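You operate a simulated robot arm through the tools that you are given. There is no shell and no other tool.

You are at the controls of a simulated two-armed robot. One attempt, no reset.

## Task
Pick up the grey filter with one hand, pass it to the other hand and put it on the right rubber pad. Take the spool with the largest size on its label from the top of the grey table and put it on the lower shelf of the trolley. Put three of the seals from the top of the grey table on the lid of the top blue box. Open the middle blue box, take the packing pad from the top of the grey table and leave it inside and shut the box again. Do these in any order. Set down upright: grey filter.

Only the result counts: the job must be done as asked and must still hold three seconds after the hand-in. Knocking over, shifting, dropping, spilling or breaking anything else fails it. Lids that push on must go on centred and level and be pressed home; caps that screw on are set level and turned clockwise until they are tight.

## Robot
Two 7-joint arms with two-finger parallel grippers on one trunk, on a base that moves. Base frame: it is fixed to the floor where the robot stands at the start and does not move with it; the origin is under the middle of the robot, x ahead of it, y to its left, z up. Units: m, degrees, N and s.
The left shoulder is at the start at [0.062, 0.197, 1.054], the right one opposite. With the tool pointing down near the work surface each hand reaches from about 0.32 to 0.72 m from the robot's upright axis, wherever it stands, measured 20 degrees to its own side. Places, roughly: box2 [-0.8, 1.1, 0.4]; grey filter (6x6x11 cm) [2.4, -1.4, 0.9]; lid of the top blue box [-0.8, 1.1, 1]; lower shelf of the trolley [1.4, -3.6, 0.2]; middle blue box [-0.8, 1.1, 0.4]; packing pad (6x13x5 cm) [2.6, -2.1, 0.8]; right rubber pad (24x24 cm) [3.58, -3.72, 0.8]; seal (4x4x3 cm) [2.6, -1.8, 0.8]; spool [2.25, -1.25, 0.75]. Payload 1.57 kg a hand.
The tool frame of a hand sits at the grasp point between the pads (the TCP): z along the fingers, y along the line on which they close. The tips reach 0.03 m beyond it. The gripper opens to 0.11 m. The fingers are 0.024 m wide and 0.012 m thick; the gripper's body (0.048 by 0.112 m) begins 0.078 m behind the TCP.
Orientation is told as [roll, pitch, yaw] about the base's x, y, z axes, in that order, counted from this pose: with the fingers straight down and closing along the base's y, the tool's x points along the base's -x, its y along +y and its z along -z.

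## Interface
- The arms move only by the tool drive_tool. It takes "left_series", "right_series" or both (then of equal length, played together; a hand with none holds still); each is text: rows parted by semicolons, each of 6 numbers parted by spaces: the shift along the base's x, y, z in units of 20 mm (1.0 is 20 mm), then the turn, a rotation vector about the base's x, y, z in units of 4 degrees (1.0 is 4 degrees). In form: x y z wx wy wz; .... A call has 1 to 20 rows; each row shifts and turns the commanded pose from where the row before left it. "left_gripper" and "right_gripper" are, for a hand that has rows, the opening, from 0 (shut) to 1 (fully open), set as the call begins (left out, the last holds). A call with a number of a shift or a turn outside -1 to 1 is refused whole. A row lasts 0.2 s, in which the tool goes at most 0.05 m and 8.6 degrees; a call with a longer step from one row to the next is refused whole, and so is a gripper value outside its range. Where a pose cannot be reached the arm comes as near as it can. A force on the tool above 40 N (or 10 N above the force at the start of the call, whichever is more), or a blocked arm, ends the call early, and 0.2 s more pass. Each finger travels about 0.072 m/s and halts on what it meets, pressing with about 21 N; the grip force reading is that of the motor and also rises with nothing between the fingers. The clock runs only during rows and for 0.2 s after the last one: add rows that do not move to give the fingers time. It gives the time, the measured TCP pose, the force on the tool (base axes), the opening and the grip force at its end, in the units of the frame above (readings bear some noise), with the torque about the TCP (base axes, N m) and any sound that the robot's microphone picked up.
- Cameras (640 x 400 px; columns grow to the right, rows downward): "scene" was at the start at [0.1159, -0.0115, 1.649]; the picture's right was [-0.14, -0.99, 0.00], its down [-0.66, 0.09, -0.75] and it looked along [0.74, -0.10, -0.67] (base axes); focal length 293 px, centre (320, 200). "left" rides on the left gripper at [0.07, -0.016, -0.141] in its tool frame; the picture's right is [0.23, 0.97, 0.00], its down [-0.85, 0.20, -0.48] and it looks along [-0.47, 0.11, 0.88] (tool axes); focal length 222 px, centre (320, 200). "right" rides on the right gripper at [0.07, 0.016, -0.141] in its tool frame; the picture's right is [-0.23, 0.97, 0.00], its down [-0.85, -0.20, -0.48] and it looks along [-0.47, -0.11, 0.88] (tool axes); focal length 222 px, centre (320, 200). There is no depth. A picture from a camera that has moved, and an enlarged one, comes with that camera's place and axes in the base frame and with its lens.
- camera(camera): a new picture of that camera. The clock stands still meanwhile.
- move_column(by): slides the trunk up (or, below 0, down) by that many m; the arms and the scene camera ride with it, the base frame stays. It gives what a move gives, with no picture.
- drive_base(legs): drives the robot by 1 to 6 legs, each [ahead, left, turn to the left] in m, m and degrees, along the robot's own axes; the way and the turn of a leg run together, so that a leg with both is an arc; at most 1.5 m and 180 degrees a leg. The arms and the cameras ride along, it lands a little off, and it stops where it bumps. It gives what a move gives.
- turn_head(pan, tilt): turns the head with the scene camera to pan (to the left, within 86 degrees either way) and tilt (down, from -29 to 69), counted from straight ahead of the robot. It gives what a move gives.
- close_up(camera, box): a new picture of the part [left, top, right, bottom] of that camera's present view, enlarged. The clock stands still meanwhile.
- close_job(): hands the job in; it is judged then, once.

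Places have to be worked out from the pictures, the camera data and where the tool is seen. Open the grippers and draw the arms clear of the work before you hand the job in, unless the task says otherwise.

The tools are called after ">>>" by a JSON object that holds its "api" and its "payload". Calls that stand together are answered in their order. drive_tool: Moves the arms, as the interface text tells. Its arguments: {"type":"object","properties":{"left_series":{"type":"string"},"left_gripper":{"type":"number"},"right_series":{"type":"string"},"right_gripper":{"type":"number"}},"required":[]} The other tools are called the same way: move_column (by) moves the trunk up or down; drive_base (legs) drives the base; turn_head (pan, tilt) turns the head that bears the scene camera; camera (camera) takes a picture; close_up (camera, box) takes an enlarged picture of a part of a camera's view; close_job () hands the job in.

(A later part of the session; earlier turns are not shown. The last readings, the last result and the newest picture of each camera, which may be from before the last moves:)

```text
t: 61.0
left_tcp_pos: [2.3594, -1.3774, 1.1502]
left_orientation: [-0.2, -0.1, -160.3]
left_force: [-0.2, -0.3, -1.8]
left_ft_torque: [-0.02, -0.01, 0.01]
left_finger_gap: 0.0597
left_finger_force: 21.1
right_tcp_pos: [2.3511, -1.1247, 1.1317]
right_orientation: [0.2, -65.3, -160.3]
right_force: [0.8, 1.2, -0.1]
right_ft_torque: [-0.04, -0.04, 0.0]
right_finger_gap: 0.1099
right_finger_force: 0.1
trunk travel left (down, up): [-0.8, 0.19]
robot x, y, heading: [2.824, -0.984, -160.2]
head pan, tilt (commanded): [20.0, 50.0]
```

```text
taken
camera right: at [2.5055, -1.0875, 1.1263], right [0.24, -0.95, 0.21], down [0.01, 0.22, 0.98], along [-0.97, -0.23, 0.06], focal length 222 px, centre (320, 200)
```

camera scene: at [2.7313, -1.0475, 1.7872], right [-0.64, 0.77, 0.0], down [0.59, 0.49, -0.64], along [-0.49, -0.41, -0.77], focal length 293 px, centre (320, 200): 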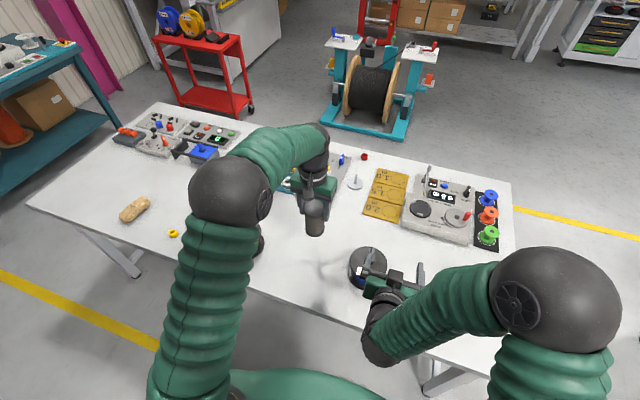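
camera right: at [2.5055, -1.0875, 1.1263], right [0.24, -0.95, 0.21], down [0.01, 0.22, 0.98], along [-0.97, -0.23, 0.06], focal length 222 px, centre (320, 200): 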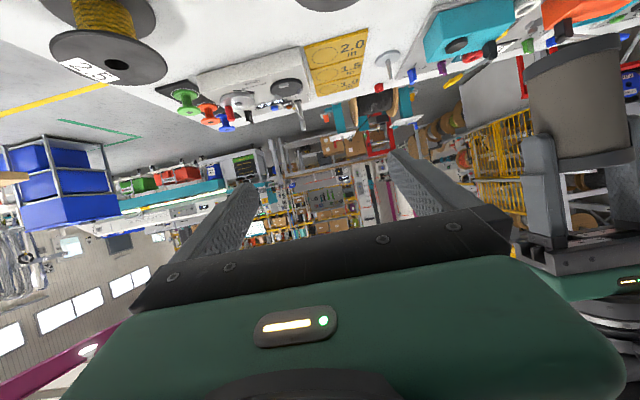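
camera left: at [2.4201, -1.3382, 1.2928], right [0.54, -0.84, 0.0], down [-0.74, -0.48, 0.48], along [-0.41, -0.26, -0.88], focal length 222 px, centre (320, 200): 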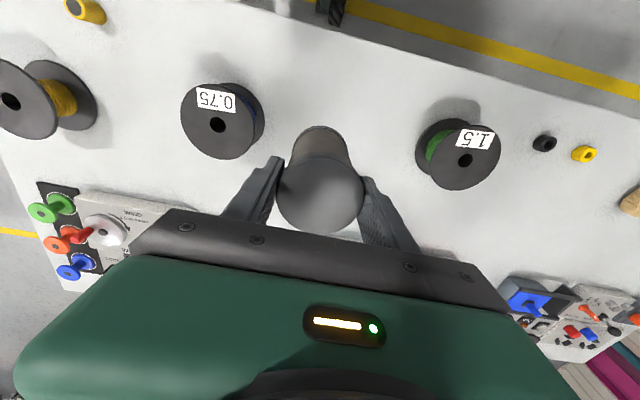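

The wrist camera hangs below the hand in this pose, so I'll steepen the right hand to ~40° below horizontal for clearance when setting down, then bring the filter in front of it. Right hand first.

>>> {"api": "drive_tool", "payload": {"right_series": "0.118 -0.786 0.24 0.254 -0.706 0; 0.118 -0.786 0.24 0.254 -0.706 0; 0.118 -0.786 0.24 0.254 -0.706 0; 0.118 -0.786 0.24 0.254 -0.706 0; 0.118 -0.786 0.24 0.254 -0.706 0; 0 0 0 0 0 0"}}

>>> {"api": "drive_tool", "payload": {"left_series": "-0.521 0.895 0 0 0 0; -0.521 0.895 0 0 0 0; -0.521 0.895 0 0 0 0; -0.521 0.895 0 0 0 0; -0.521 0.895 0 0 0 0; -0.521 0.895 0 0 0 0; -0.521 0.895 0 0 0 0; -0.521 0.895 0 0 0 0; 0 0 0 0 0 0"}}

>>> {"api": "camera", "payload": {"camera": "right"}}

>>> {"api": "camera", "payload": {"camera": "scene"}}

```text
t: 62.4
left_tcp_pos: [2.3604, -1.3779, 1.1512]
left_orientation: [-0.2, -0.3, -160.1]
left_force: [-1.0, -0.4, -1.3]
left_ft_torque: [0.01, -0.02, -0.01]
left_finger_gap: 0.0592
left_finger_force: 21.1
right_tcp_pos: [2.3655, -1.2047, 1.1574]
right_orientation: [0.1, -50.1, -160.2]
right_force: [0.6, 0.3, 0.0]
right_ft_torque: [-0.01, 0.01, -0.04]
right_finger_gap: 0.1101
right_finger_force: 0.0
trunk travel left (down, up): [-0.8, 0.19]
robot x, y, heading: [2.824, -0.9873, -160.1]
head pan, tilt (commanded): [20.0, 50.0]
```

```text
t: 64.4
left_tcp_pos: [2.276, -1.2361, 1.1488]
left_orientation: [0.0, -0.3, -160.2]
left_force: [0.2, -0.8, -1.8]
left_ft_torque: [0.0, -0.02, -0.01]
left_finger_gap: 0.0593
left_finger_force: 21.1
right_tcp_pos: [2.3641, -1.2033, 1.1558]
right_orientation: [0.1, -50.1, -160.3]
right_force: [0.3, 0.3, -0.7]
right_ft_torque: [-0.01, 0.03, -0.02]
right_finger_gap: 0.1098
right_finger_force: 0.0
trunk travel left (down, up): [-0.8, 0.19]
robot x, y, heading: [2.824, -0.9825, -160.4]
head pan, tilt (commanded): [20.0, 50.0]
```

```text
taken
camera right: at [2.5153, -1.1671, 1.1921], right [0.19, -0.97, 0.18], down [-0.24, 0.13, 0.96], along [-0.95, -0.23, -0.2], focal length 222 px, centre (320, 200)
```

right: 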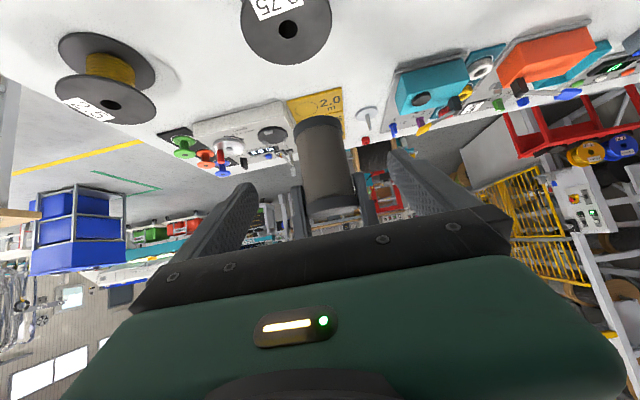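

```text
taken
camera scene: at [2.7303, -1.0462, 1.7871], right [-0.64, 0.77, 0.0], down [0.59, 0.49, -0.64], along [-0.49, -0.41, -0.77], focal length 293 px, centre (320, 200)
```

scene: 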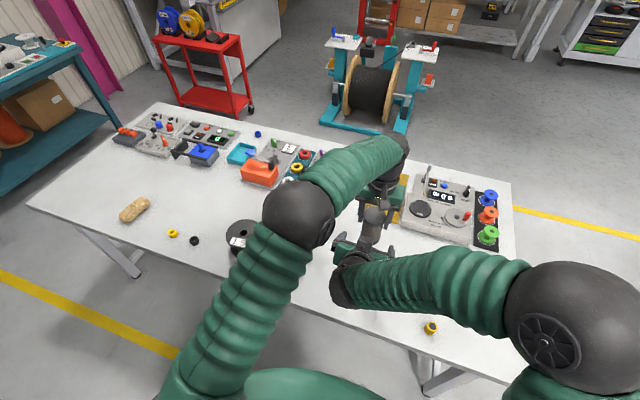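

The filter sits centred in front of the right hand, its lower end level with the right fingers' approach line. I'll slide the right hand in along its axis, then check.

>>> {"api": "drive_tool", "payload": {"right_series": "-0.734 -0.273 -0.65 0 0 0; -0.734 -0.273 -0.65 0 0 0; -0.734 -0.273 -0.65 0 0 0; -0.734 -0.273 -0.65 0 0 0; -0.734 -0.273 -0.65 0 0 0; -0.734 -0.273 -0.65 0 0 0; 0 0 0 0 0 0"}}

>>> {"api": "camera", "payload": {"camera": "right"}}

>>> {"api": "close_up", "payload": {"camera": "scene", "box": [300, 130, 440, 300]}}

```text
t: 66.0
left_tcp_pos: [2.2768, -1.2368, 1.1501]
left_orientation: [0.0, -0.1, -160.2]
left_force: [1.1, -0.4, -1.1]
left_ft_torque: [-0.03, -0.02, 0.0]
left_finger_gap: 0.0594
left_finger_force: 20.4
right_tcp_pos: [2.2746, -1.2384, 1.078]
right_orientation: [0.2, -50.2, -160.4]
right_force: [0.1, 0.3, -0.6]
right_ft_torque: [0.02, -0.01, -0.01]
right_finger_gap: 0.11
right_finger_force: 0.1
trunk travel left (down, up): [-0.8, 0.19]
robot x, y, heading: [2.8243, -0.9862, -160.1]
head pan, tilt (commanded): [20.0, 50.0]
```

```text
taken
camera right: at [2.4253, -1.2023, 1.1142], right [0.19, -0.97, 0.18], down [-0.24, 0.13, 0.96], along [-0.95, -0.23, -0.2], focal length 222 px, centre (320, 200)
```

right: 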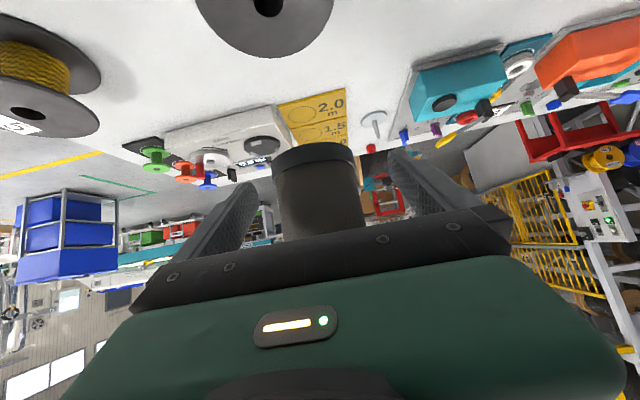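

```text
2.35 times, centred on (370, 215) of scene
camera zoom: at [2.7302, -1.0468, 1.7871], right [-0.64, 0.77, 0.0], down [0.59, 0.49, -0.64], along [-0.49, -0.41, -0.77], focal length 688 px, centre (202, 165)
```

zoom: 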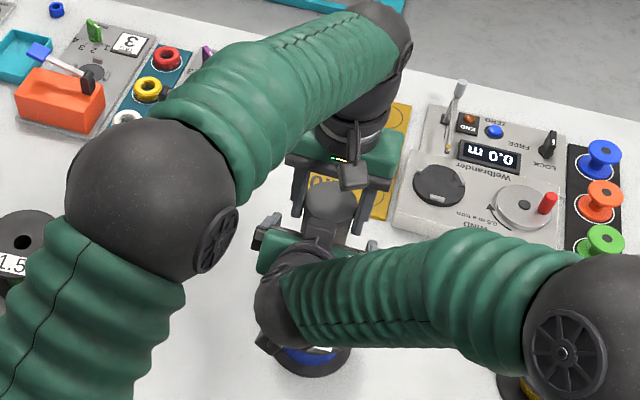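

The right fingers straddle the lower part of the filter, under the left fingertips. I'll close the right gripper while the left holds.

>>> {"api": "drive_tool", "payload": {"right_series": "0 0 0 0 0 0; 0 0 0 0 0 0; 0 0 0 0 0 0; 0 0 0 0 0 0; 0 0 0 0 0 0; 0 0 0 0 0 0; 0 0 0 0 0 0", "right_gripper": 0}}

>>> {"api": "camera", "payload": {"camera": "right"}}

```text
t: 67.6
left_tcp_pos: [2.2742, -1.2374, 1.148]
left_orientation: [-0.2, -0.2, -160.2]
left_force: [3.5, -7.9, 0.2]
left_ft_torque: [-0.32, -0.15, 0.01]
left_finger_gap: 0.0592
left_finger_force: 21.4
right_tcp_pos: [2.2731, -1.2371, 1.078]
right_orientation: [-0.1, -50.2, -160.3]
right_force: [-3.9, 6.0, -0.6]
right_ft_torque: [-0.22, -0.08, 0.02]
right_finger_gap: 0.0593
right_finger_force: 20.6
trunk travel left (down, up): [-0.8, 0.19]
robot x, y, heading: [2.8248, -0.9876, -160.1]
head pan, tilt (commanded): [20.0, 50.0]
```

```text
taken
camera right: at [2.4248, -1.202, 1.114], right [0.19, -0.97, 0.17], down [-0.24, 0.13, 0.96], along [-0.95, -0.23, -0.2], focal length 222 px, centre (320, 200)
```

right: 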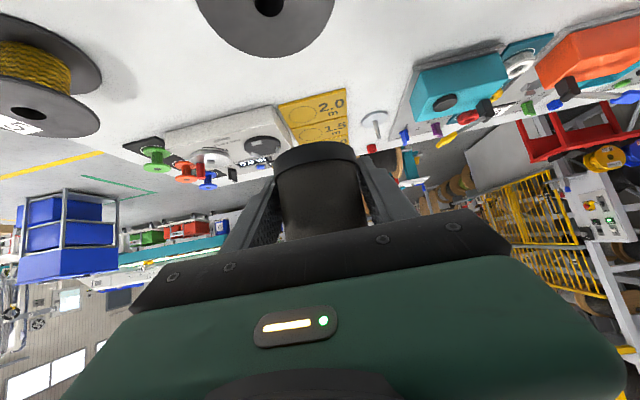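

Both hands hold the filter (both gaps ≈59 mm). I'll open the left gripper and then raise it clear.

>>> {"api": "drive_tool", "payload": {"left_series": "0 0 0 0 0 0; 0 0 0 0 0 0; 0 0 0 0 0 0; 0 0 0 0 0 0; 0 0 0 0 0 0", "left_gripper": 1}}

>>> {"api": "drive_tool", "payload": {"left_series": "0 0 0.5 0 0 0; 0 0 1 0 0 0; 0 0 1 0 0 0; 0 0 1 0 0 0; 0 0 1 0 0 0; 0 0 1 0 0 0; 0 0 1 0 0 0"}}

>>> {"api": "camera", "payload": {"camera": "left"}}

>>> {"api": "camera", "payload": {"camera": "scene"}}

```text
t: 68.8
left_tcp_pos: [2.2762, -1.2364, 1.1489]
left_orientation: [-0.1, -0.2, -160.2]
left_force: [-0.6, 0.8, -0.5]
left_ft_torque: [0.02, 0.02, -0.05]
left_finger_gap: 0.11
left_finger_force: 0.0
right_tcp_pos: [2.274, -1.2379, 1.0787]
right_orientation: [0.1, -50.2, -160.2]
right_force: [-0.4, 0.1, -0.6]
right_ft_torque: [0.01, 0.01, -0.01]
right_finger_gap: 0.0596
right_finger_force: 21.2
trunk travel left (down, up): [-0.8, 0.19]
robot x, y, heading: [2.8236, -0.9854, -160.2]
head pan, tilt (commanded): [20.0, 50.0]
```

```text
t: 70.4
left_tcp_pos: [2.2749, -1.235, 1.2821]
left_orientation: [-0.1, -0.2, -160.2]
left_force: [-0.8, -0.7, -0.5]
left_ft_torque: [-0.01, 0.0, 0.0]
left_finger_gap: 0.1097
left_finger_force: 0.0
right_tcp_pos: [2.2733, -1.2377, 1.0783]
right_orientation: [0.1, -50.2, -160.2]
right_force: [0.3, -0.5, 0.3]
right_ft_torque: [-0.02, -0.01, 0.0]
right_finger_gap: 0.0594
right_finger_force: 21.0
trunk travel left (down, up): [-0.8, 0.19]
robot x, y, heading: [2.8222, -0.9862, -160.2]
head pan, tilt (commanded): [20.0, 50.0]
```

```text
taken
camera left: at [2.3358, -1.1954, 1.424], right [0.54, -0.84, 0.0], down [-0.74, -0.48, 0.48], along [-0.41, -0.26, -0.88], focal length 222 px, centre (320, 200)
```

left: 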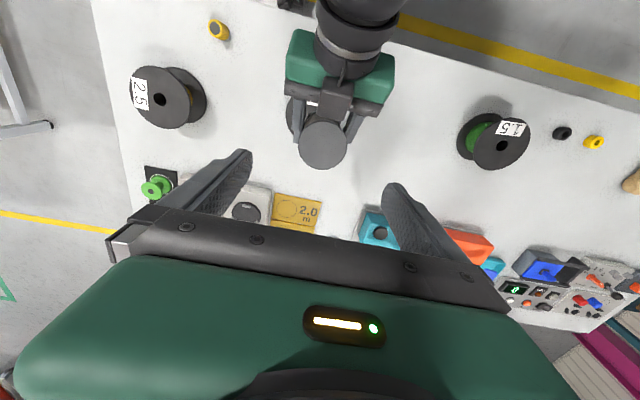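

```text
taken
camera scene: at [2.7301, -1.0468, 1.7871], right [-0.64, 0.77, 0.0], down [0.59, 0.49, -0.64], along [-0.49, -0.41, -0.77], focal length 293 px, centre (320, 200)
```

scene: 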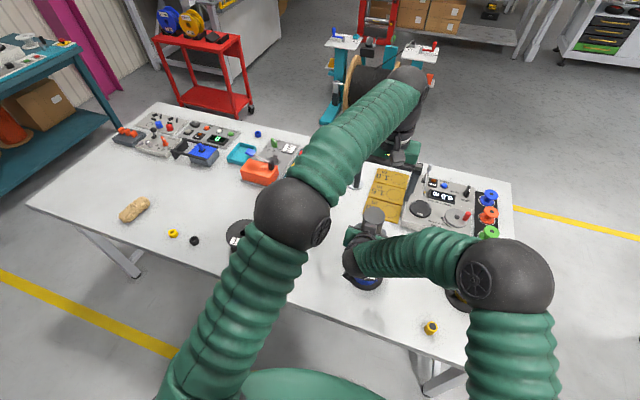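

The filter is now in the right hand alone. I'll move the left hand aside and draw the right hand (with the filter) back and up for driving.

>>> {"api": "drive_tool", "payload": {"left_series": "0.97 -0.847 0 0 0 0; 0.97 -0.847 0 0 0 0; 0.97 -0.847 0 0 0 0; 0.97 -0.847 0 0 0 0; 0.97 -0.847 0 0 0 0; 0.97 -0.847 0 0 0 0; 0.97 -0.847 0 0 0 0; 0.97 -0.847 0 0 0 0", "right_series": "0 0 0 0 0 0; 0.43 0.914 0.714 0 0 0; 0.43 0.914 0.714 0 0 0; 0.43 0.914 0.714 0 0 0; 0.43 0.914 0.714 0 0 0; 0.43 0.914 0.714 0 0 0; 0.43 0.914 0.714 0 0 0; 0.43 0.914 0.714 0 0 0"}}

>>> {"api": "drive_base", "payload": {"legs": [[-0.19, 0, 0], [0, 0, 90], [1.2, 0, 0]]}}

>>> {"api": "turn_head", "payload": {"pan": 0, "tilt": 30}}

>>> {"api": "camera", "payload": {"camera": "scene"}}

```text
t: 72.2
left_tcp_pos: [2.4311, -1.3717, 1.2813]
left_orientation: [-0.2, -0.4, -160.1]
left_force: [0.7, 0.2, -0.1]
left_ft_torque: [-0.02, 0.0, 0.01]
left_finger_gap: 0.1102
left_finger_force: 0.0
right_tcp_pos: [2.337, -1.107, 1.1784]
right_orientation: [0.1, -50.3, -160.3]
right_force: [-0.5, 0.3, -1.5]
right_ft_torque: [0.01, 0.01, 0.01]
right_finger_gap: 0.0594
right_finger_force: 20.6
trunk travel left (down, up): [-0.8, 0.19]
robot x, y, heading: [2.8215, -0.9838, -160.1]
head pan, tilt (commanded): [20.0, 50.0]
```

```text
t: 83.4
left_tcp_pos: [3.8943, -2.401, 1.2806]
left_orientation: [-0.2, -0.3, -66.5]
left_force: [-0.8, -0.3, 0.5]
left_ft_torque: [-0.02, 0.0, -0.02]
left_finger_gap: 0.1101
left_finger_force: 0.0
right_tcp_pos: [3.6371, -2.5129, 1.1768]
right_orientation: [0.1, -50.3, -66.4]
right_force: [0.3, 0.4, -1.0]
right_ft_torque: [-0.05, -0.01, -0.02]
right_finger_gap: 0.0592
right_finger_force: 20.4
trunk travel left (down, up): [-0.8, 0.19]
robot x, y, heading: [3.4814, -2.0343, -66.3]
head pan, tilt (commanded): [20.0, 50.0]
```

```text
t: 84.2
left_tcp_pos: [3.8933, -2.4011, 1.281]
left_orientation: [-0.1, -0.4, -66.4]
left_force: [0.4, -0.1, -0.7]
left_ft_torque: [-0.01, -0.02, 0.02]
left_finger_gap: 0.1101
left_finger_force: 0.0
right_tcp_pos: [3.6376, -2.5132, 1.1767]
right_orientation: [0.1, -50.3, -66.3]
right_force: [0.3, 0.7, -2.0]
right_ft_torque: [-0.01, 0.0, 0.01]
right_finger_gap: 0.0595
right_finger_force: 21.5
trunk travel left (down, up): [-0.8, 0.19]
robot x, y, heading: [3.4849, -2.0363, -66.3]
head pan, tilt (commanded): [0.0, 30.0]
```

```text
taken
camera scene: at [3.5327, -2.1491, 1.8166], right [-0.92, -0.4, 0.0], down [-0.2, 0.46, -0.86], along [0.35, -0.79, -0.5], focal length 293 px, centre (320, 200)
```

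scene: 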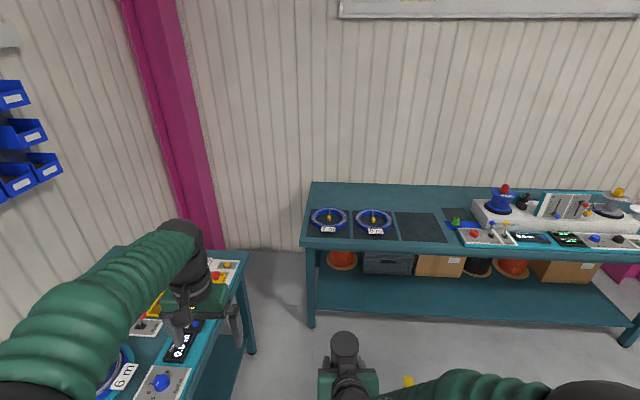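

I see three dark rubber pads on the far bench; the two left ones hold blue rings and the right one is empty, at about (3.57, -3.72). I'll zoom in to confirm.

>>> {"api": "close_up", "payload": {"camera": "scene", "box": [300, 170, 520, 270]}}

```text
2.91 times, centred on (410, 220) of scene
camera zoom: at [3.5327, -2.1491, 1.8166], right [-0.92, -0.4, 0.0], down [-0.2, 0.46, -0.86], along [0.35, -0.79, -0.5], focal length 851 px, centre (58, 142)
```

zoom: 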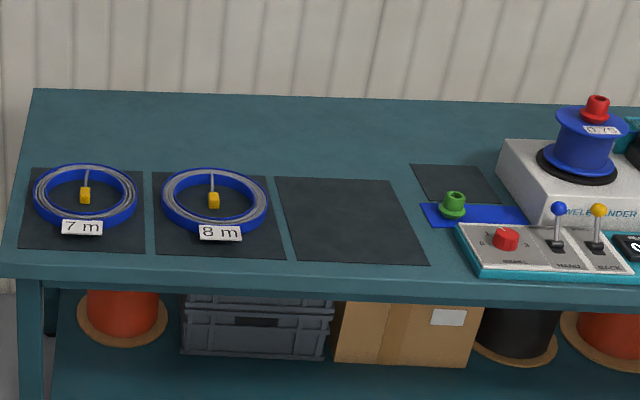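

The right pad is the empty third one. I'll straighten to -70°, drive forward to the bench and shift right so the pad is in reach of the right hand.

>>> {"api": "drive_base", "payload": {"legs": [[0, 0, -3.7], [0.9, 0, 0], [0, -0.36, 0]]}}

>>> {"api": "turn_head", "payload": {"pan": -5, "tilt": 48}}

>>> {"api": "camera", "payload": {"camera": "scene"}}

```text
t: 91.3
left_tcp_pos: [3.8544, -3.3916, 1.2781]
left_orientation: [-0.6, -0.3, -70.1]
left_force: [0.4, 1.2, -0.1]
left_ft_torque: [-0.04, 0.08, 0.0]
left_finger_gap: 0.1099
left_finger_force: 0.1
right_tcp_pos: [3.5892, -3.4857, 1.1766]
right_orientation: [-0.7, -50.3, -69.5]
right_force: [0.2, 0.9, -1.6]
right_ft_torque: [0.0, 0.03, -0.06]
right_finger_gap: 0.0591
right_finger_force: 21.3
trunk travel left (down, up): [-0.8, 0.19]
robot x, y, heading: [3.456, -3.0008, -70.0]
head pan, tilt (commanded): [0.0, 30.0]
```

```text
t: 92.1
left_tcp_pos: [3.8504, -3.3919, 1.2806]
left_orientation: [-0.2, -0.3, -69.9]
left_force: [0.6, 0.2, 0.4]
left_ft_torque: [-0.06, 0.06, 0.01]
left_finger_gap: 0.1099
left_finger_force: 0.0
right_tcp_pos: [3.5878, -3.4864, 1.1778]
right_orientation: [-0.3, -50.4, -69.7]
right_force: [1.2, 0.2, -0.7]
right_ft_torque: [-0.05, 0.02, -0.04]
right_finger_gap: 0.0596
right_finger_force: 20.7
trunk travel left (down, up): [-0.8, 0.19]
robot x, y, heading: [3.4594, -3.0004, -69.8]
head pan, tilt (commanded): [-5.0, 48.0]
```

```text
taken
camera scene: at [3.4996, -3.1072, 1.79], right [-0.97, -0.26, 0.01], down [-0.2, 0.72, -0.67], along [0.17, -0.65, -0.74], focal length 293 px, centre (320, 200)
```

scene: 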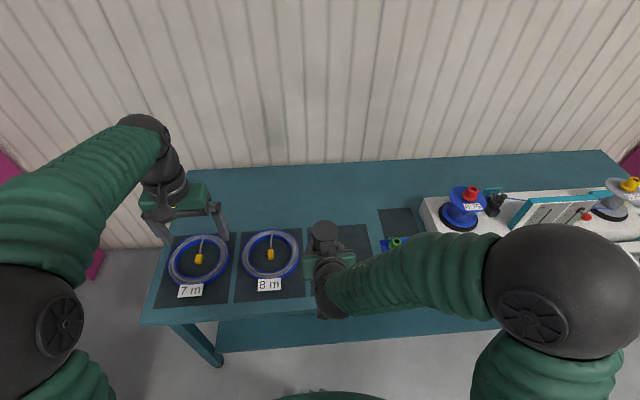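

I'll move 13 cm closer, then view the pad again.

>>> {"api": "drive_base", "payload": {"legs": [[0.13, 0, 0]]}}

>>> {"api": "camera", "payload": {"camera": "scene"}}

>>> {"api": "camera", "payload": {"camera": "right"}}

>>> {"api": "camera", "payload": {"camera": "left"}}

```text
t: 93.4
left_tcp_pos: [3.8804, -3.5137, 1.284]
left_orientation: [0.1, -0.5, -70.2]
left_force: [0.6, -0.1, 0.2]
left_ft_torque: [-0.01, -0.05, -0.02]
left_finger_gap: 0.1099
left_finger_force: 0.1
right_tcp_pos: [3.6182, -3.6084, 1.1789]
right_orientation: [0.3, -50.5, -70.4]
right_force: [-0.6, -0.6, -1.8]
right_ft_torque: [0.0, -0.04, 0.04]
right_finger_gap: 0.0593
right_finger_force: 20.8
trunk travel left (down, up): [-0.8, 0.19]
robot x, y, heading: [3.4974, -3.1257, -70.0]
head pan, tilt (commanded): [-5.0, 48.0]
```

```text
taken
camera scene: at [3.5255, -3.227, 1.7904], right [-0.97, -0.26, 0.0], down [-0.19, 0.72, -0.67], along [0.17, -0.65, -0.74], focal length 293 px, centre (320, 200)
```

scene: 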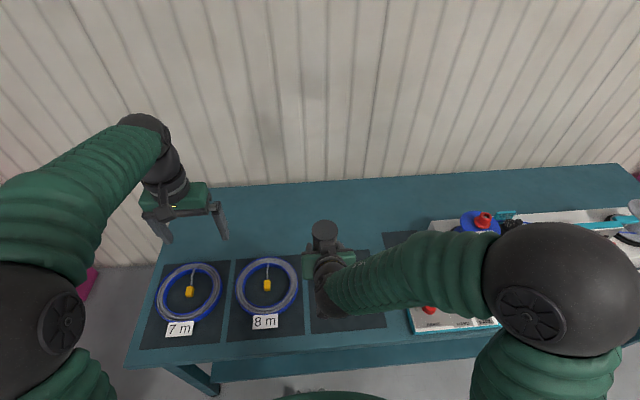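

```text
taken
camera right: at [3.5814, -3.4594, 1.2144], right [0.96, 0.2, 0.18], down [-0.13, -0.23, 0.96], along [0.23, -0.95, -0.2], focal length 222 px, centre (320, 200)
```

right: 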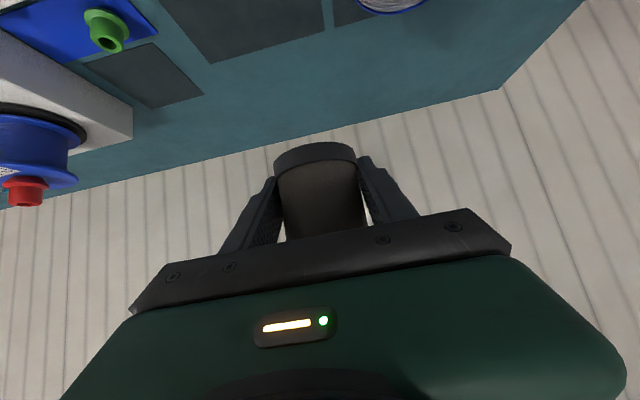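

```text
taken
camera left: at [3.8408, -3.4516, 1.4258], right [0.84, 0.54, 0.0], down [0.48, -0.73, 0.49], along [0.27, -0.41, -0.87], focal length 222 px, centre (320, 200)
```

left: 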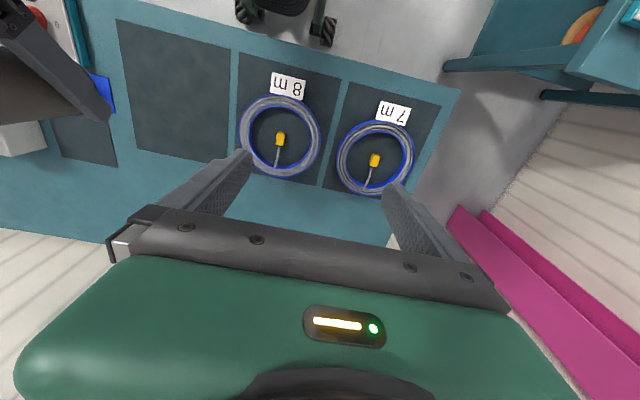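

The left camera shows the empty right pad clearly; its centre computes to about (3.567, -3.712). I'll carry the filter over it and descend to about 9 cm above the pad.

>>> {"api": "drive_tool", "payload": {"right_series": "-0.425 -0.87 -0.5 0 0 0; -0.425 -0.87 -1 0 0 0; -0.425 -0.87 -1 0 0 0; -0.425 -0.87 -1 0 0 0; -0.425 -0.87 -1 0 0 0; -0.425 -0.87 -1 0 0 0; 0 0 -1 0 0 0; 0 0 -1 0 0 0; 0 0 -1 0 0 0; 0 0 -1 0 0 0; 0 0 -1 0 0 0; 0 0 -1 0 0 0; 0 0 -1 0 0 0; 0 0 0 0 0 0"}}

>>> {"api": "camera", "payload": {"camera": "right"}}

>>> {"api": "camera", "payload": {"camera": "scene"}}

>>> {"api": "camera", "payload": {"camera": "left"}}

```text
t: 96.4
left_tcp_pos: [3.8843, -3.5161, 1.282]
left_orientation: [0.0, -0.3, -70.1]
left_force: [-0.3, 0.3, -0.2]
left_ft_torque: [-0.01, 0.0, -0.05]
left_finger_gap: 0.1099
left_finger_force: 0.0
right_tcp_pos: [3.5675, -3.7171, 0.9658]
right_orientation: [0.2, -50.2, -70.2]
right_force: [-0.2, -0.2, -0.8]
right_ft_torque: [0.0, -0.03, 0.0]
right_finger_gap: 0.0594
right_finger_force: 20.9
right hand out of reach, approached as far as the arm can: row 12, 13
trunk travel left (down, up): [-0.8, 0.19]
robot x, y, heading: [3.5016, -3.1229, -70.0]
head pan, tilt (commanded): [-5.0, 48.0]
```

```text
taken
camera right: at [3.5315, -3.5672, 1.0022], right [0.96, 0.19, 0.18], down [-0.13, -0.24, 0.96], along [0.23, -0.95, -0.2], focal length 222 px, centre (320, 200)
```

right: 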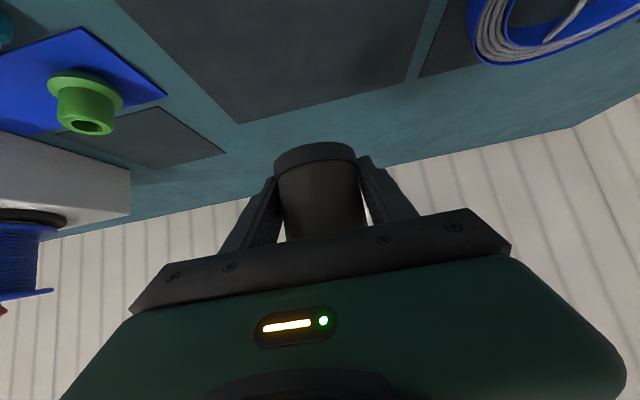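

```text
taken
camera scene: at [3.5319, -3.2341, 1.7898], right [-0.97, -0.26, 0.0], down [-0.19, 0.72, -0.67], along [0.17, -0.64, -0.74], focal length 293 px, centre (320, 200)
```

scene: 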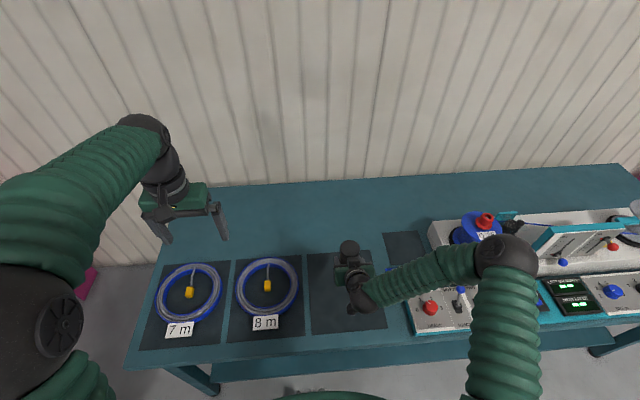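

```text
taken
camera left: at [3.8451, -3.4552, 1.4238], right [0.84, 0.54, 0.0], down [0.48, -0.73, 0.48], along [0.26, -0.41, -0.88], focal length 222 px, centre (320, 200)
```

left: 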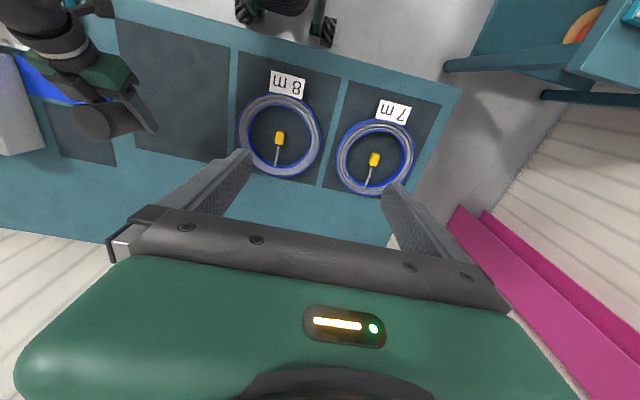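

The arm runs out of reach at z≈0.966, so I'll lower the trunk by 9 cm instead, which brings the filter bottom to about 0.84, still above the pad.

>>> {"api": "move_column", "payload": {"by": -0.09}}

>>> {"api": "camera", "payload": {"camera": "right"}}

>>> {"api": "close_up", "payload": {"camera": "scene", "box": [280, 200, 440, 350]}}

```text
t: 97.7
left_tcp_pos: [3.884, -3.5169, 1.1916]
left_orientation: [0.0, -0.3, -70.1]
left_force: [0.0, 0.5, -0.6]
left_ft_torque: [0.02, 0.04, -0.01]
left_finger_gap: 0.11
left_finger_force: 0.0
right_tcp_pos: [3.568, -3.7153, 0.8757]
right_orientation: [0.3, -50.3, -70.3]
right_force: [-0.5, 0.1, -0.8]
right_ft_torque: [0.0, 0.0, -0.02]
right_finger_gap: 0.0593
right_finger_force: 20.9
trunk travel left (down, up): [-0.71, 0.28]
robot x, y, heading: [3.4979, -3.125, -70.2]
head pan, tilt (commanded): [-5.0, 48.0]
```

```text
taken
camera right: at [3.5314, -3.5669, 0.9124], right [0.96, 0.19, 0.18], down [-0.13, -0.24, 0.96], along [0.23, -0.95, -0.2], focal length 222 px, centre (320, 200)
```

right: 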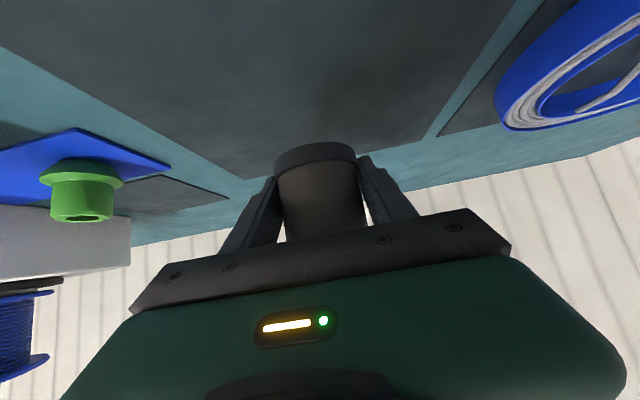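

```text
2.67 times, centred on (360, 275) of scene
camera zoom: at [3.5319, -3.2337, 1.6999], right [-0.97, -0.26, 0.0], down [-0.19, 0.72, -0.67], along [0.17, -0.64, -0.74], focal length 780 px, centre (213, 0)
```

zoom: 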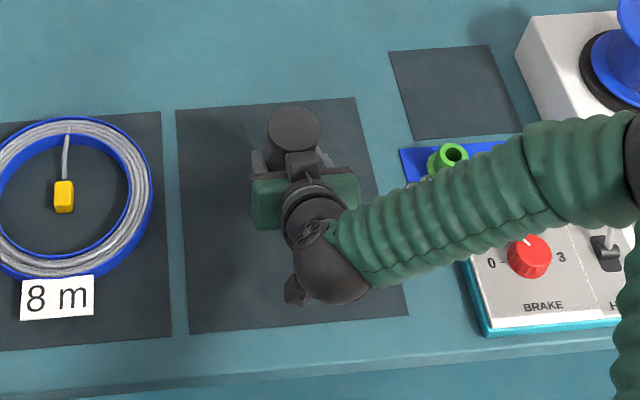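

The filter is centred over the pad (within a few mm) with its bottom about 4 cm above it. I'll lower in small steps, watching the force.

>>> {"api": "drive_tool", "payload": {"right_series": "0 0 -0.5 0 0 0; 0 0 -0.5 0 0 0; 0 0 0 0 0 0"}}

```text
t: 98.5
left_tcp_pos: [3.8849, -3.5161, 1.1917]
left_orientation: [0.1, -0.2, -70.1]
left_force: [0.2, 0.2, 0.8]
left_ft_torque: [0.03, 0.02, 0.02]
left_finger_gap: 0.1102
left_finger_force: 0.1
right_tcp_pos: [3.5674, -3.7156, 0.877]
right_orientation: [0.2, -50.3, -70.2]
right_force: [-0.3, -1.2, -1.7]
right_ft_torque: [0.03, -0.02, 0.02]
right_finger_gap: 0.0595
right_finger_force: 20.3
right hand out of reach, approached as far as the arm can: row 1, 2
trunk travel left (down, up): [-0.71, 0.28]
robot x, y, heading: [3.5019, -3.1236, -70.1]
head pan, tilt (commanded): [-5.0, 48.0]
```

The arm is at its reach limit for going lower relative to the trunk. Before using the trunk for the rest, I'll test whether the commanded pose is in sync by moving up 2 cm.

>>> {"api": "drive_tool", "payload": {"right_series": "0 0 0.5 0 0 0; 0 0 0.5 0 0 0; 0 0 0 0 0 0"}}

```text
t: 99.3
left_tcp_pos: [3.884, -3.5155, 1.1906]
left_orientation: [0.0, -0.3, -70.0]
left_force: [-0.4, 1.1, -0.7]
left_ft_torque: [0.0, 0.02, 0.0]
left_finger_gap: 0.1101
left_finger_force: 0.2
right_tcp_pos: [3.5681, -3.7154, 0.8961]
right_orientation: [0.1, -50.3, -70.3]
right_force: [-0.3, -0.5, -1.4]
right_ft_torque: [0.02, -0.01, -0.01]
right_finger_gap: 0.0592
right_finger_force: 21.2
trunk travel left (down, up): [-0.71, 0.28]
robot x, y, heading: [3.5031, -3.1258, -70.3]
head pan, tilt (commanded): [-5.0, 48.0]
```

The commanded pose stays in sync, and I now have ~2 cm of arm travel. I'll lower the trunk 4.5 cm (bottom ≈0.815) and use arm steps for the final touch-down.

>>> {"api": "move_column", "payload": {"by": -0.045}}

>>> {"api": "drive_tool", "payload": {"right_series": "0 0 -0.25 0 0 0; 0 0 -0.25 0 0 0; 0 0 0 0 0 0"}}

>>> {"api": "camera", "payload": {"camera": "right"}}

```text
t: 100.2
left_tcp_pos: [3.8841, -3.5161, 1.1473]
left_orientation: [0.0, -0.4, -70.1]
left_force: [0.0, -0.2, -0.7]
left_ft_torque: [0.01, -0.05, -0.02]
left_finger_gap: 0.1098
left_finger_force: 0.1
right_tcp_pos: [3.5675, -3.7151, 0.851]
right_orientation: [0.2, -50.4, -70.3]
right_force: [0.5, 0.7, -2.2]
right_ft_torque: [0.06, -0.01, 0.02]
right_finger_gap: 0.0593
right_finger_force: 21.1
trunk travel left (down, up): [-0.665, 0.325]
robot x, y, heading: [3.5004, -3.1274, -70.1]
head pan, tilt (commanded): [-5.0, 48.0]
```

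```text
t: 101.0
left_tcp_pos: [3.8831, -3.5164, 1.1464]
left_orientation: [0.0, -0.4, -70.1]
left_force: [0.4, -0.5, -0.5]
left_ft_torque: [-0.01, 0.01, -0.03]
left_finger_gap: 0.1097
left_finger_force: 0.0
right_tcp_pos: [3.5684, -3.7156, 0.8408]
right_orientation: [0.1, -50.4, -70.4]
right_force: [-0.1, -0.2, -0.9]
right_ft_torque: [0.0, 0.0, 0.02]
right_finger_gap: 0.0593
right_finger_force: 21.0
trunk travel left (down, up): [-0.665, 0.325]
robot x, y, heading: [3.4992, -3.1228, -70.2]
head pan, tilt (commanded): [-5.0, 48.0]
```

```text
taken
camera right: at [3.5323, -3.5667, 0.8763], right [0.96, 0.19, 0.18], down [-0.13, -0.24, 0.96], along [0.23, -0.95, -0.2], focal length 222 px, centre (320, 200)
```

right: 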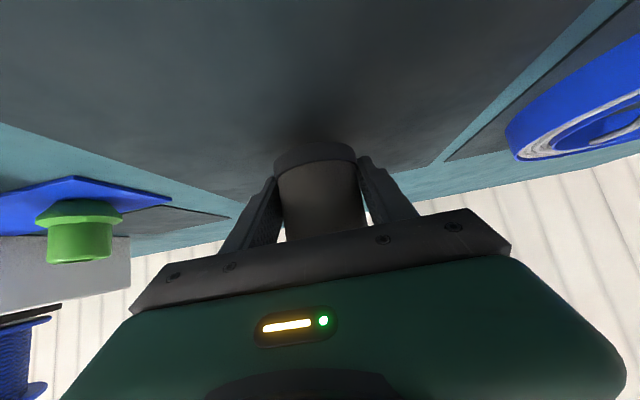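

Close to the pad but no contact force yet. I'll continue down in 4 mm steps.

>>> {"api": "drive_tool", "payload": {"right_series": "0 0 -0.2 0 0 0; 0 0 0 0 0 0"}}

>>> {"api": "drive_tool", "payload": {"right_series": "0 0 -0.2 0 0 0; 0 0 0 0 0 0"}}

```text
t: 101.5
left_tcp_pos: [3.8843, -3.5165, 1.1458]
left_orientation: [0.0, -0.3, -70.2]
left_force: [-0.4, -0.1, 0.4]
left_ft_torque: [0.02, 0.0, -0.01]
left_finger_gap: 0.1099
left_finger_force: 0.1
right_tcp_pos: [3.5684, -3.7153, 0.8365]
right_orientation: [0.2, -50.4, -70.3]
right_force: [0.0, 0.2, -0.7]
right_ft_torque: [0.0, 0.01, 0.0]
right_finger_gap: 0.0591
right_finger_force: 21.3
trunk travel left (down, up): [-0.665, 0.325]
robot x, y, heading: [3.5017, -3.1236, -70.2]
head pan, tilt (commanded): [-5.0, 48.0]
```

```text
t: 102.2
left_tcp_pos: [3.8837, -3.5165, 1.1471]
left_orientation: [-0.1, -0.3, -70.1]
left_force: [-0.2, -0.4, -0.2]
left_ft_torque: [0.01, 0.0, 0.0]
left_finger_gap: 0.11
left_finger_force: 0.0
right_tcp_pos: [3.5696, -3.7158, 0.8332]
right_orientation: [0.2, -50.5, -70.4]
right_force: [0.5, -0.6, -1.0]
right_ft_torque: [0.0, 0.04, 0.02]
right_finger_gap: 0.0593
right_finger_force: 21.1
trunk travel left (down, up): [-0.665, 0.325]
robot x, y, heading: [3.4968, -3.1239, -70.0]
head pan, tilt (commanded): [-5.0, 48.0]
```

No contact yet at bottom ≈0.797 and the arm is near its limit again; I'll raise the arm 1 cm, lower the trunk 1.2 cm, then continue small steps.

>>> {"api": "drive_tool", "payload": {"right_series": "0 0 0.5 0 0 0; 0 0 0 0 0 0"}}

>>> {"api": "move_column", "payload": {"by": -0.014}}

>>> {"api": "drive_tool", "payload": {"right_series": "0 0 -0.15 0 0 0; 0 0 0 0 0 0"}}

>>> {"api": "drive_tool", "payload": {"right_series": "0 0 -0.15 0 0 0; 0 0 0 0 0 0"}}

```text
t: 102.8
left_tcp_pos: [3.8842, -3.516, 1.1473]
left_orientation: [0.1, -0.3, -70.2]
left_force: [-0.4, 0.3, -0.3]
left_ft_torque: [0.0, -0.01, -0.01]
left_finger_gap: 0.11
left_finger_force: 0.0
right_tcp_pos: [3.5692, -3.7152, 0.8421]
right_orientation: [0.2, -50.3, -70.3]
right_force: [0.2, 0.0, -2.6]
right_ft_torque: [-0.03, -0.01, -0.04]
right_finger_gap: 0.0593
right_finger_force: 20.7
trunk travel left (down, up): [-0.665, 0.325]
robot x, y, heading: [3.5031, -3.1231, -70.1]
head pan, tilt (commanded): [-5.0, 48.0]
```

```text
t: 103.4
left_tcp_pos: [3.8841, -3.5147, 1.1338]
left_orientation: [0.0, -0.5, -70.2]
left_force: [0.9, -0.4, 0.6]
left_ft_torque: [0.0, 0.0, 0.03]
left_finger_gap: 0.1097
left_finger_force: 0.0
right_tcp_pos: [3.5698, -3.7163, 0.831]
right_orientation: [0.1, -50.6, -70.2]
right_force: [-0.4, 0.7, 12.4]
right_ft_torque: [-0.35, 0.37, 0.0]
right_finger_gap: 0.0593
right_finger_force: 20.9
trunk travel left (down, up): [-0.651, 0.339]
robot x, y, heading: [3.5036, -3.1227, -70.0]
head pan, tilt (commanded): [-5.0, 48.0]
```

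```text
t: 104.0
left_tcp_pos: [3.883, -3.5136, 1.1343]
left_orientation: [0.0, -0.5, -70.2]
left_force: [0.2, 0.0, -0.6]
left_ft_torque: [0.02, 0.01, 0.01]
left_finger_gap: 0.1101
left_finger_force: 0.0
right_tcp_pos: [3.5674, -3.7156, 0.8302]
right_orientation: [0.0, -51.0, -70.2]
right_force: [-3.0, -5.6, 36.5]
right_ft_torque: [-0.74, -0.08, 0.57]
right_finger_gap: 0.0594
right_finger_force: 20.9
trunk travel left (down, up): [-0.651, 0.339]
robot x, y, heading: [3.501, -3.1248, -70.0]
head pan, tilt (commanded): [-5.0, 48.0]
```

```text
t: 104.4
left_tcp_pos: [3.8834, -3.5143, 1.133]
left_orientation: [0.0, -0.4, -70.2]
left_force: [-0.1, -0.4, 0.4]
left_ft_torque: [0.02, -0.01, -0.05]
left_finger_gap: 0.1098
left_finger_force: 0.2
right_tcp_pos: [3.5703, -3.7173, 0.8294]
right_orientation: [0.0, -51.6, -70.1]
right_force: [-5.2, 8.7, 22.5]
right_ft_torque: [-0.03, -0.24, 0.2]
right_finger_gap: 0.0591
right_finger_force: 21.1
trunk travel left (down, up): [-0.651, 0.339]
robot x, y, heading: [3.5007, -3.1256, -70.0]
head pan, tilt (commanded): [-5.0, 48.0]
stopped in row 2 (right hand): the force on the tool passed its limit at 48 N (the readings are from after the stop); the commanded pose is now the measured one
```

Contact: the pad is touched at TCP z≈0.831 and I pressed a bit too far. I'll ease up ~2 mm to relieve the force before releasing.

>>> {"api": "drive_tool", "payload": {"right_series": "0 0 0.1 0 0 0; 0 0 0 0 0 0"}}

>>> {"api": "camera", "payload": {"camera": "right"}}

>>> {"api": "close_up", "payload": {"camera": "scene", "box": [280, 200, 440, 350]}}

```text
t: 105.0
left_tcp_pos: [3.8847, -3.5152, 1.1335]
left_orientation: [-0.1, -0.4, -70.1]
left_force: [-0.3, 0.2, 0.9]
left_ft_torque: [-0.03, 0.04, 0.01]
left_finger_gap: 0.1099
left_finger_force: 0.1
right_tcp_pos: [3.5697, -3.7174, 0.8296]
right_orientation: [0.0, -51.1, -70.1]
right_force: [1.2, 3.2, 13.0]
right_ft_torque: [-0.02, -0.4, 0.24]
right_finger_gap: 0.0592
right_finger_force: 20.5
trunk travel left (down, up): [-0.651, 0.339]
robot x, y, heading: [3.5002, -3.1259, -70.1]
head pan, tilt (commanded): [-5.0, 48.0]
```

```text
taken
camera right: at [3.5341, -3.568, 0.8638], right [0.96, 0.2, 0.18], down [-0.13, -0.22, 0.97], along [0.23, -0.95, -0.19], focal length 222 px, centre (320, 200)
```

right: 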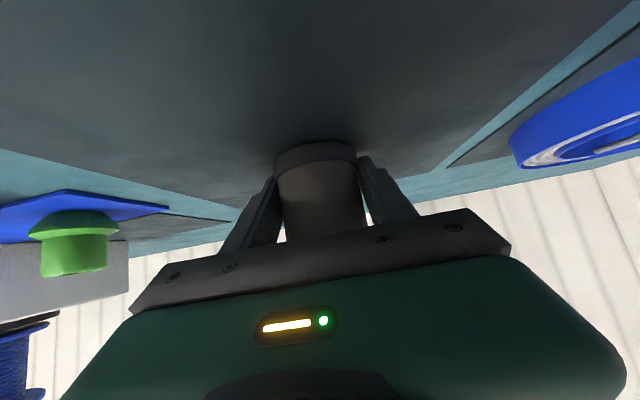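

```text
2.67 times, centred on (360, 275) of scene
camera zoom: at [3.5319, -3.2294, 1.6411], right [-0.97, -0.26, 0.0], down [-0.19, 0.72, -0.67], along [0.17, -0.65, -0.74], focal length 780 px, centre (213, 0)
```

zoom: 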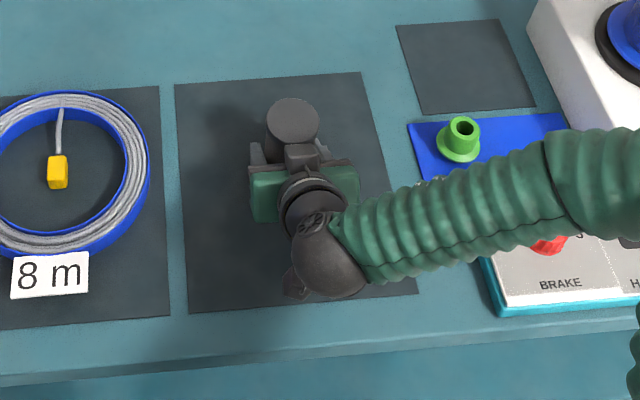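

Force is down to 13 N; one more millimetre up, then I'll open the right gripper.

>>> {"api": "drive_tool", "payload": {"right_series": "0 0 0.06 0 0 0; 0 0 0 0 0 0"}}

```text
t: 105.6
left_tcp_pos: [3.8849, -3.5158, 1.1327]
left_orientation: [0.0, -0.4, -70.1]
left_force: [0.4, -0.4, 0.6]
left_ft_torque: [-0.01, 0.0, -0.04]
left_finger_gap: 0.1101
left_finger_force: 0.2
right_tcp_pos: [3.5697, -3.7178, 0.8298]
right_orientation: [-0.1, -51.1, -70.0]
right_force: [4.5, 0.8, 7.5]
right_ft_torque: [-0.04, -0.43, 0.07]
right_finger_gap: 0.0592
right_finger_force: 21.2
trunk travel left (down, up): [-0.651, 0.339]
robot x, y, heading: [3.5003, -3.1235, -69.9]
head pan, tilt (commanded): [-5.0, 48.0]
```

The contact force is now only ~7 N with the filter standing on the pad. I'll open the right gripper in place.

>>> {"api": "drive_tool", "payload": {"right_series": "0 0 0 0 0 0; 0 0 0 0 0 0; 0 0 0 0 0 0; 0 0 0 0 0 0; 0 0 0 0 0 0", "right_gripper": 1}}

>>> {"api": "camera", "payload": {"camera": "right"}}

```text
t: 106.8
left_tcp_pos: [3.8844, -3.516, 1.1336]
left_orientation: [0.0, -0.5, -70.2]
left_force: [0.0, -0.5, 0.5]
left_ft_torque: [0.01, 0.02, -0.01]
left_finger_gap: 0.1099
left_finger_force: 0.1
right_tcp_pos: [3.5695, -3.7181, 0.8297]
right_orientation: [0.0, -50.9, -70.1]
right_force: [-3.3, 4.7, 6.3]
right_ft_torque: [0.15, -0.24, 0.32]
right_finger_gap: 0.1087
right_finger_force: 0.1
trunk travel left (down, up): [-0.651, 0.339]
robot x, y, heading: [3.5017, -3.1259, -70.3]
head pan, tilt (commanded): [-5.0, 48.0]
```

```text
taken
camera right: at [3.5327, -3.5685, 0.8641], right [0.96, 0.2, 0.18], down [-0.13, -0.22, 0.97], along [0.23, -0.95, -0.19], focal length 222 px, centre (320, 200)
```

right: 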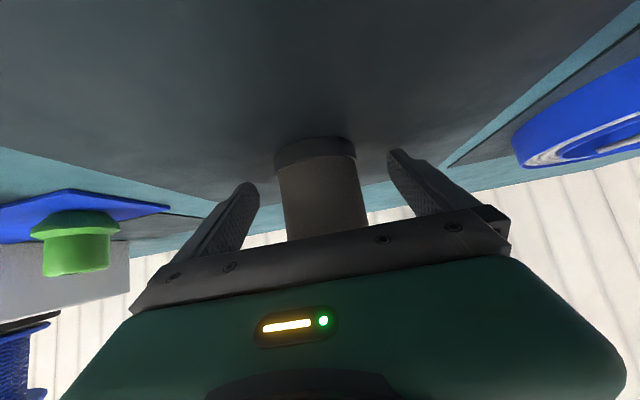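

Fingers are open around the standing filter. I'll retreat along the tool axis (back and up).

>>> {"api": "drive_tool", "payload": {"right_series": "-0.13 0.36 0.4 0 0 0; -0.26 0.73 0.64 0 0 0; -0.26 0.73 0.64 0 0 0; -0.26 0.73 0.64 0 0 0; -0.26 0.73 0.64 0 0 0; -0.26 0.73 0.64 0 0 0; -0.26 0.73 0.64 0 0 0; -0.26 0.73 0.64 0 0 0; 0 0 0 0 0 0"}}

>>> {"api": "camera", "payload": {"camera": "scene"}}

>>> {"api": "camera", "payload": {"camera": "right"}}

```text
t: 108.8
left_tcp_pos: [3.8842, -3.5175, 1.1315]
left_orientation: [0.0, -0.3, -70.1]
left_force: [-0.6, 0.3, 0.8]
left_ft_torque: [0.02, 0.01, 0.02]
left_finger_gap: 0.1098
left_finger_force: 0.0
right_tcp_pos: [3.5377, -3.6155, 0.9227]
right_orientation: [-0.1, -51.0, -70.2]
right_force: [-0.1, 0.1, 0.8]
right_ft_torque: [0.06, 0.0, -0.01]
right_finger_gap: 0.1099
right_finger_force: 0.1
right hand out of reach, approached as far as the arm can: row 8
trunk travel left (down, up): [-0.651, 0.339]
robot x, y, heading: [3.5002, -3.1238, -70.2]
head pan, tilt (commanded): [-5.0, 48.0]
```

```text
taken
camera scene: at [3.5317, -3.2334, 1.6409], right [-0.97, -0.26, 0.0], down [-0.19, 0.72, -0.67], along [0.17, -0.64, -0.74], focal length 293 px, centre (320, 200)
```

scene: 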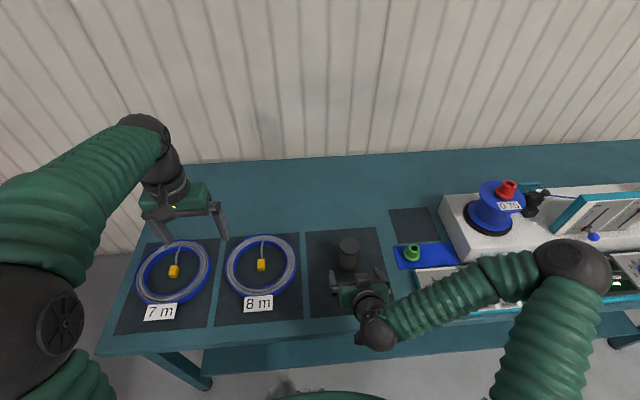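

```text
taken
camera right: at [3.5009, -3.4661, 0.9564], right [0.96, 0.2, 0.18], down [-0.13, -0.22, 0.97], along [0.23, -0.95, -0.19], focal length 222 px, centre (320, 200)
```

right: 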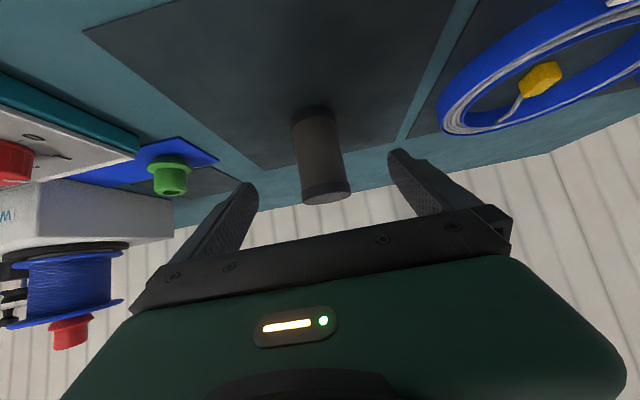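

The filter stands upright on the right pad. I'll raise the trunk, then swing the right hand back to vertical for driving.

>>> {"api": "move_column", "payload": {"by": 0.2}}

>>> {"api": "drive_base", "payload": {"legs": [[-0.25, 0, 0]]}}

>>> {"api": "drive_tool", "payload": {"right_series": "0 0 0.3 -0.94 -0.34 0; 0 0 0.3 -0.94 -0.34 0; 0 0 0.3 -0.94 -0.34 0; 0 0 0.3 -0.94 -0.34 0; 0 0 0.3 -0.94 -0.34 0; 0 0 0.3 -0.94 -0.34 0; 0 0 0.3 -0.94 -0.34 0; 0 0 0.3 -0.94 -0.34 0; 0 0 0.3 -0.94 -0.34 0; 0 0 0.3 -0.94 -0.34 0; 0 0 0.3 -0.94 -0.34 0; 0 0 0.3 -0.94 -0.34 0; 0 0 0.3 -0.7 -0.255 0; 0 0 0 0 0 0"}}

>>> {"api": "camera", "payload": {"camera": "scene"}}

```text
t: 111.0
left_tcp_pos: [3.8854, -3.5182, 1.3325]
left_orientation: [0.0, -0.3, -70.0]
left_force: [-0.5, 0.2, 1.0]
left_ft_torque: [0.0, -0.01, 0.0]
left_finger_gap: 0.11
left_finger_force: 0.0
right_tcp_pos: [3.5366, -3.6154, 1.1231]
right_orientation: [-0.1, -51.0, -70.2]
right_force: [0.1, -0.7, -0.3]
right_ft_torque: [0.02, 0.0, 0.01]
right_finger_gap: 0.1101
right_finger_force: 0.0
trunk travel left (down, up): [-0.851, 0.139]
robot x, y, heading: [3.5034, -3.1202, -70.1]
head pan, tilt (commanded): [-5.0, 48.0]
```

```text
t: 112.8
left_tcp_pos: [3.8023, -3.2944, 1.3302]
left_orientation: [0.0, 0.0, -70.5]
left_force: [0.5, 0.1, 0.3]
left_ft_torque: [-0.02, 0.03, 0.0]
left_finger_gap: 0.1096
left_finger_force: 0.0
right_tcp_pos: [3.4533, -3.3903, 1.1203]
right_orientation: [-0.1, -50.9, -70.4]
right_force: [-0.5, -0.1, 1.0]
right_ft_torque: [0.01, 0.02, 0.03]
right_finger_gap: 0.1099
right_finger_force: 0.0
trunk travel left (down, up): [-0.851, 0.139]
robot x, y, heading: [3.4174, -2.8961, -70.6]
head pan, tilt (commanded): [-5.0, 48.0]
```

```text
t: 115.8
left_tcp_pos: [3.8033, -3.2876, 1.333]
left_orientation: [0.0, -0.4, -70.4]
left_force: [0.3, 0.6, 0.5]
left_ft_torque: [0.05, 0.01, 0.0]
left_finger_gap: 0.11
left_finger_force: 0.2
right_tcp_pos: [3.4637, -3.393, 1.1289]
right_orientation: [-1.2, -60.8, -69.3]
right_force: [0.3, 0.4, 0.1]
right_ft_torque: [-0.03, 0.01, -0.01]
right_finger_gap: 0.1099
right_finger_force: 0.0
right hand out of reach, approached as far as the arm can: row 1, 2, 3, 4, 5, 6, 7, 8, 9, 10, 11, 12, 13
trunk travel left (down, up): [-0.851, 0.139]
robot x, y, heading: [3.4198, -2.8943, -70.3]
head pan, tilt (commanded): [-5.0, 48.0]
```

```text
taken
camera scene: at [3.4529, -3.0027, 1.841], right [-0.97, -0.25, 0.0], down [-0.19, 0.72, -0.67], along [0.17, -0.65, -0.74], focal length 293 px, centre (320, 200)
```

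scene: 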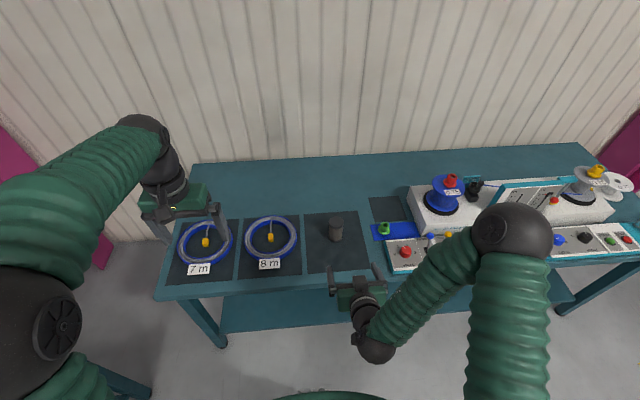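

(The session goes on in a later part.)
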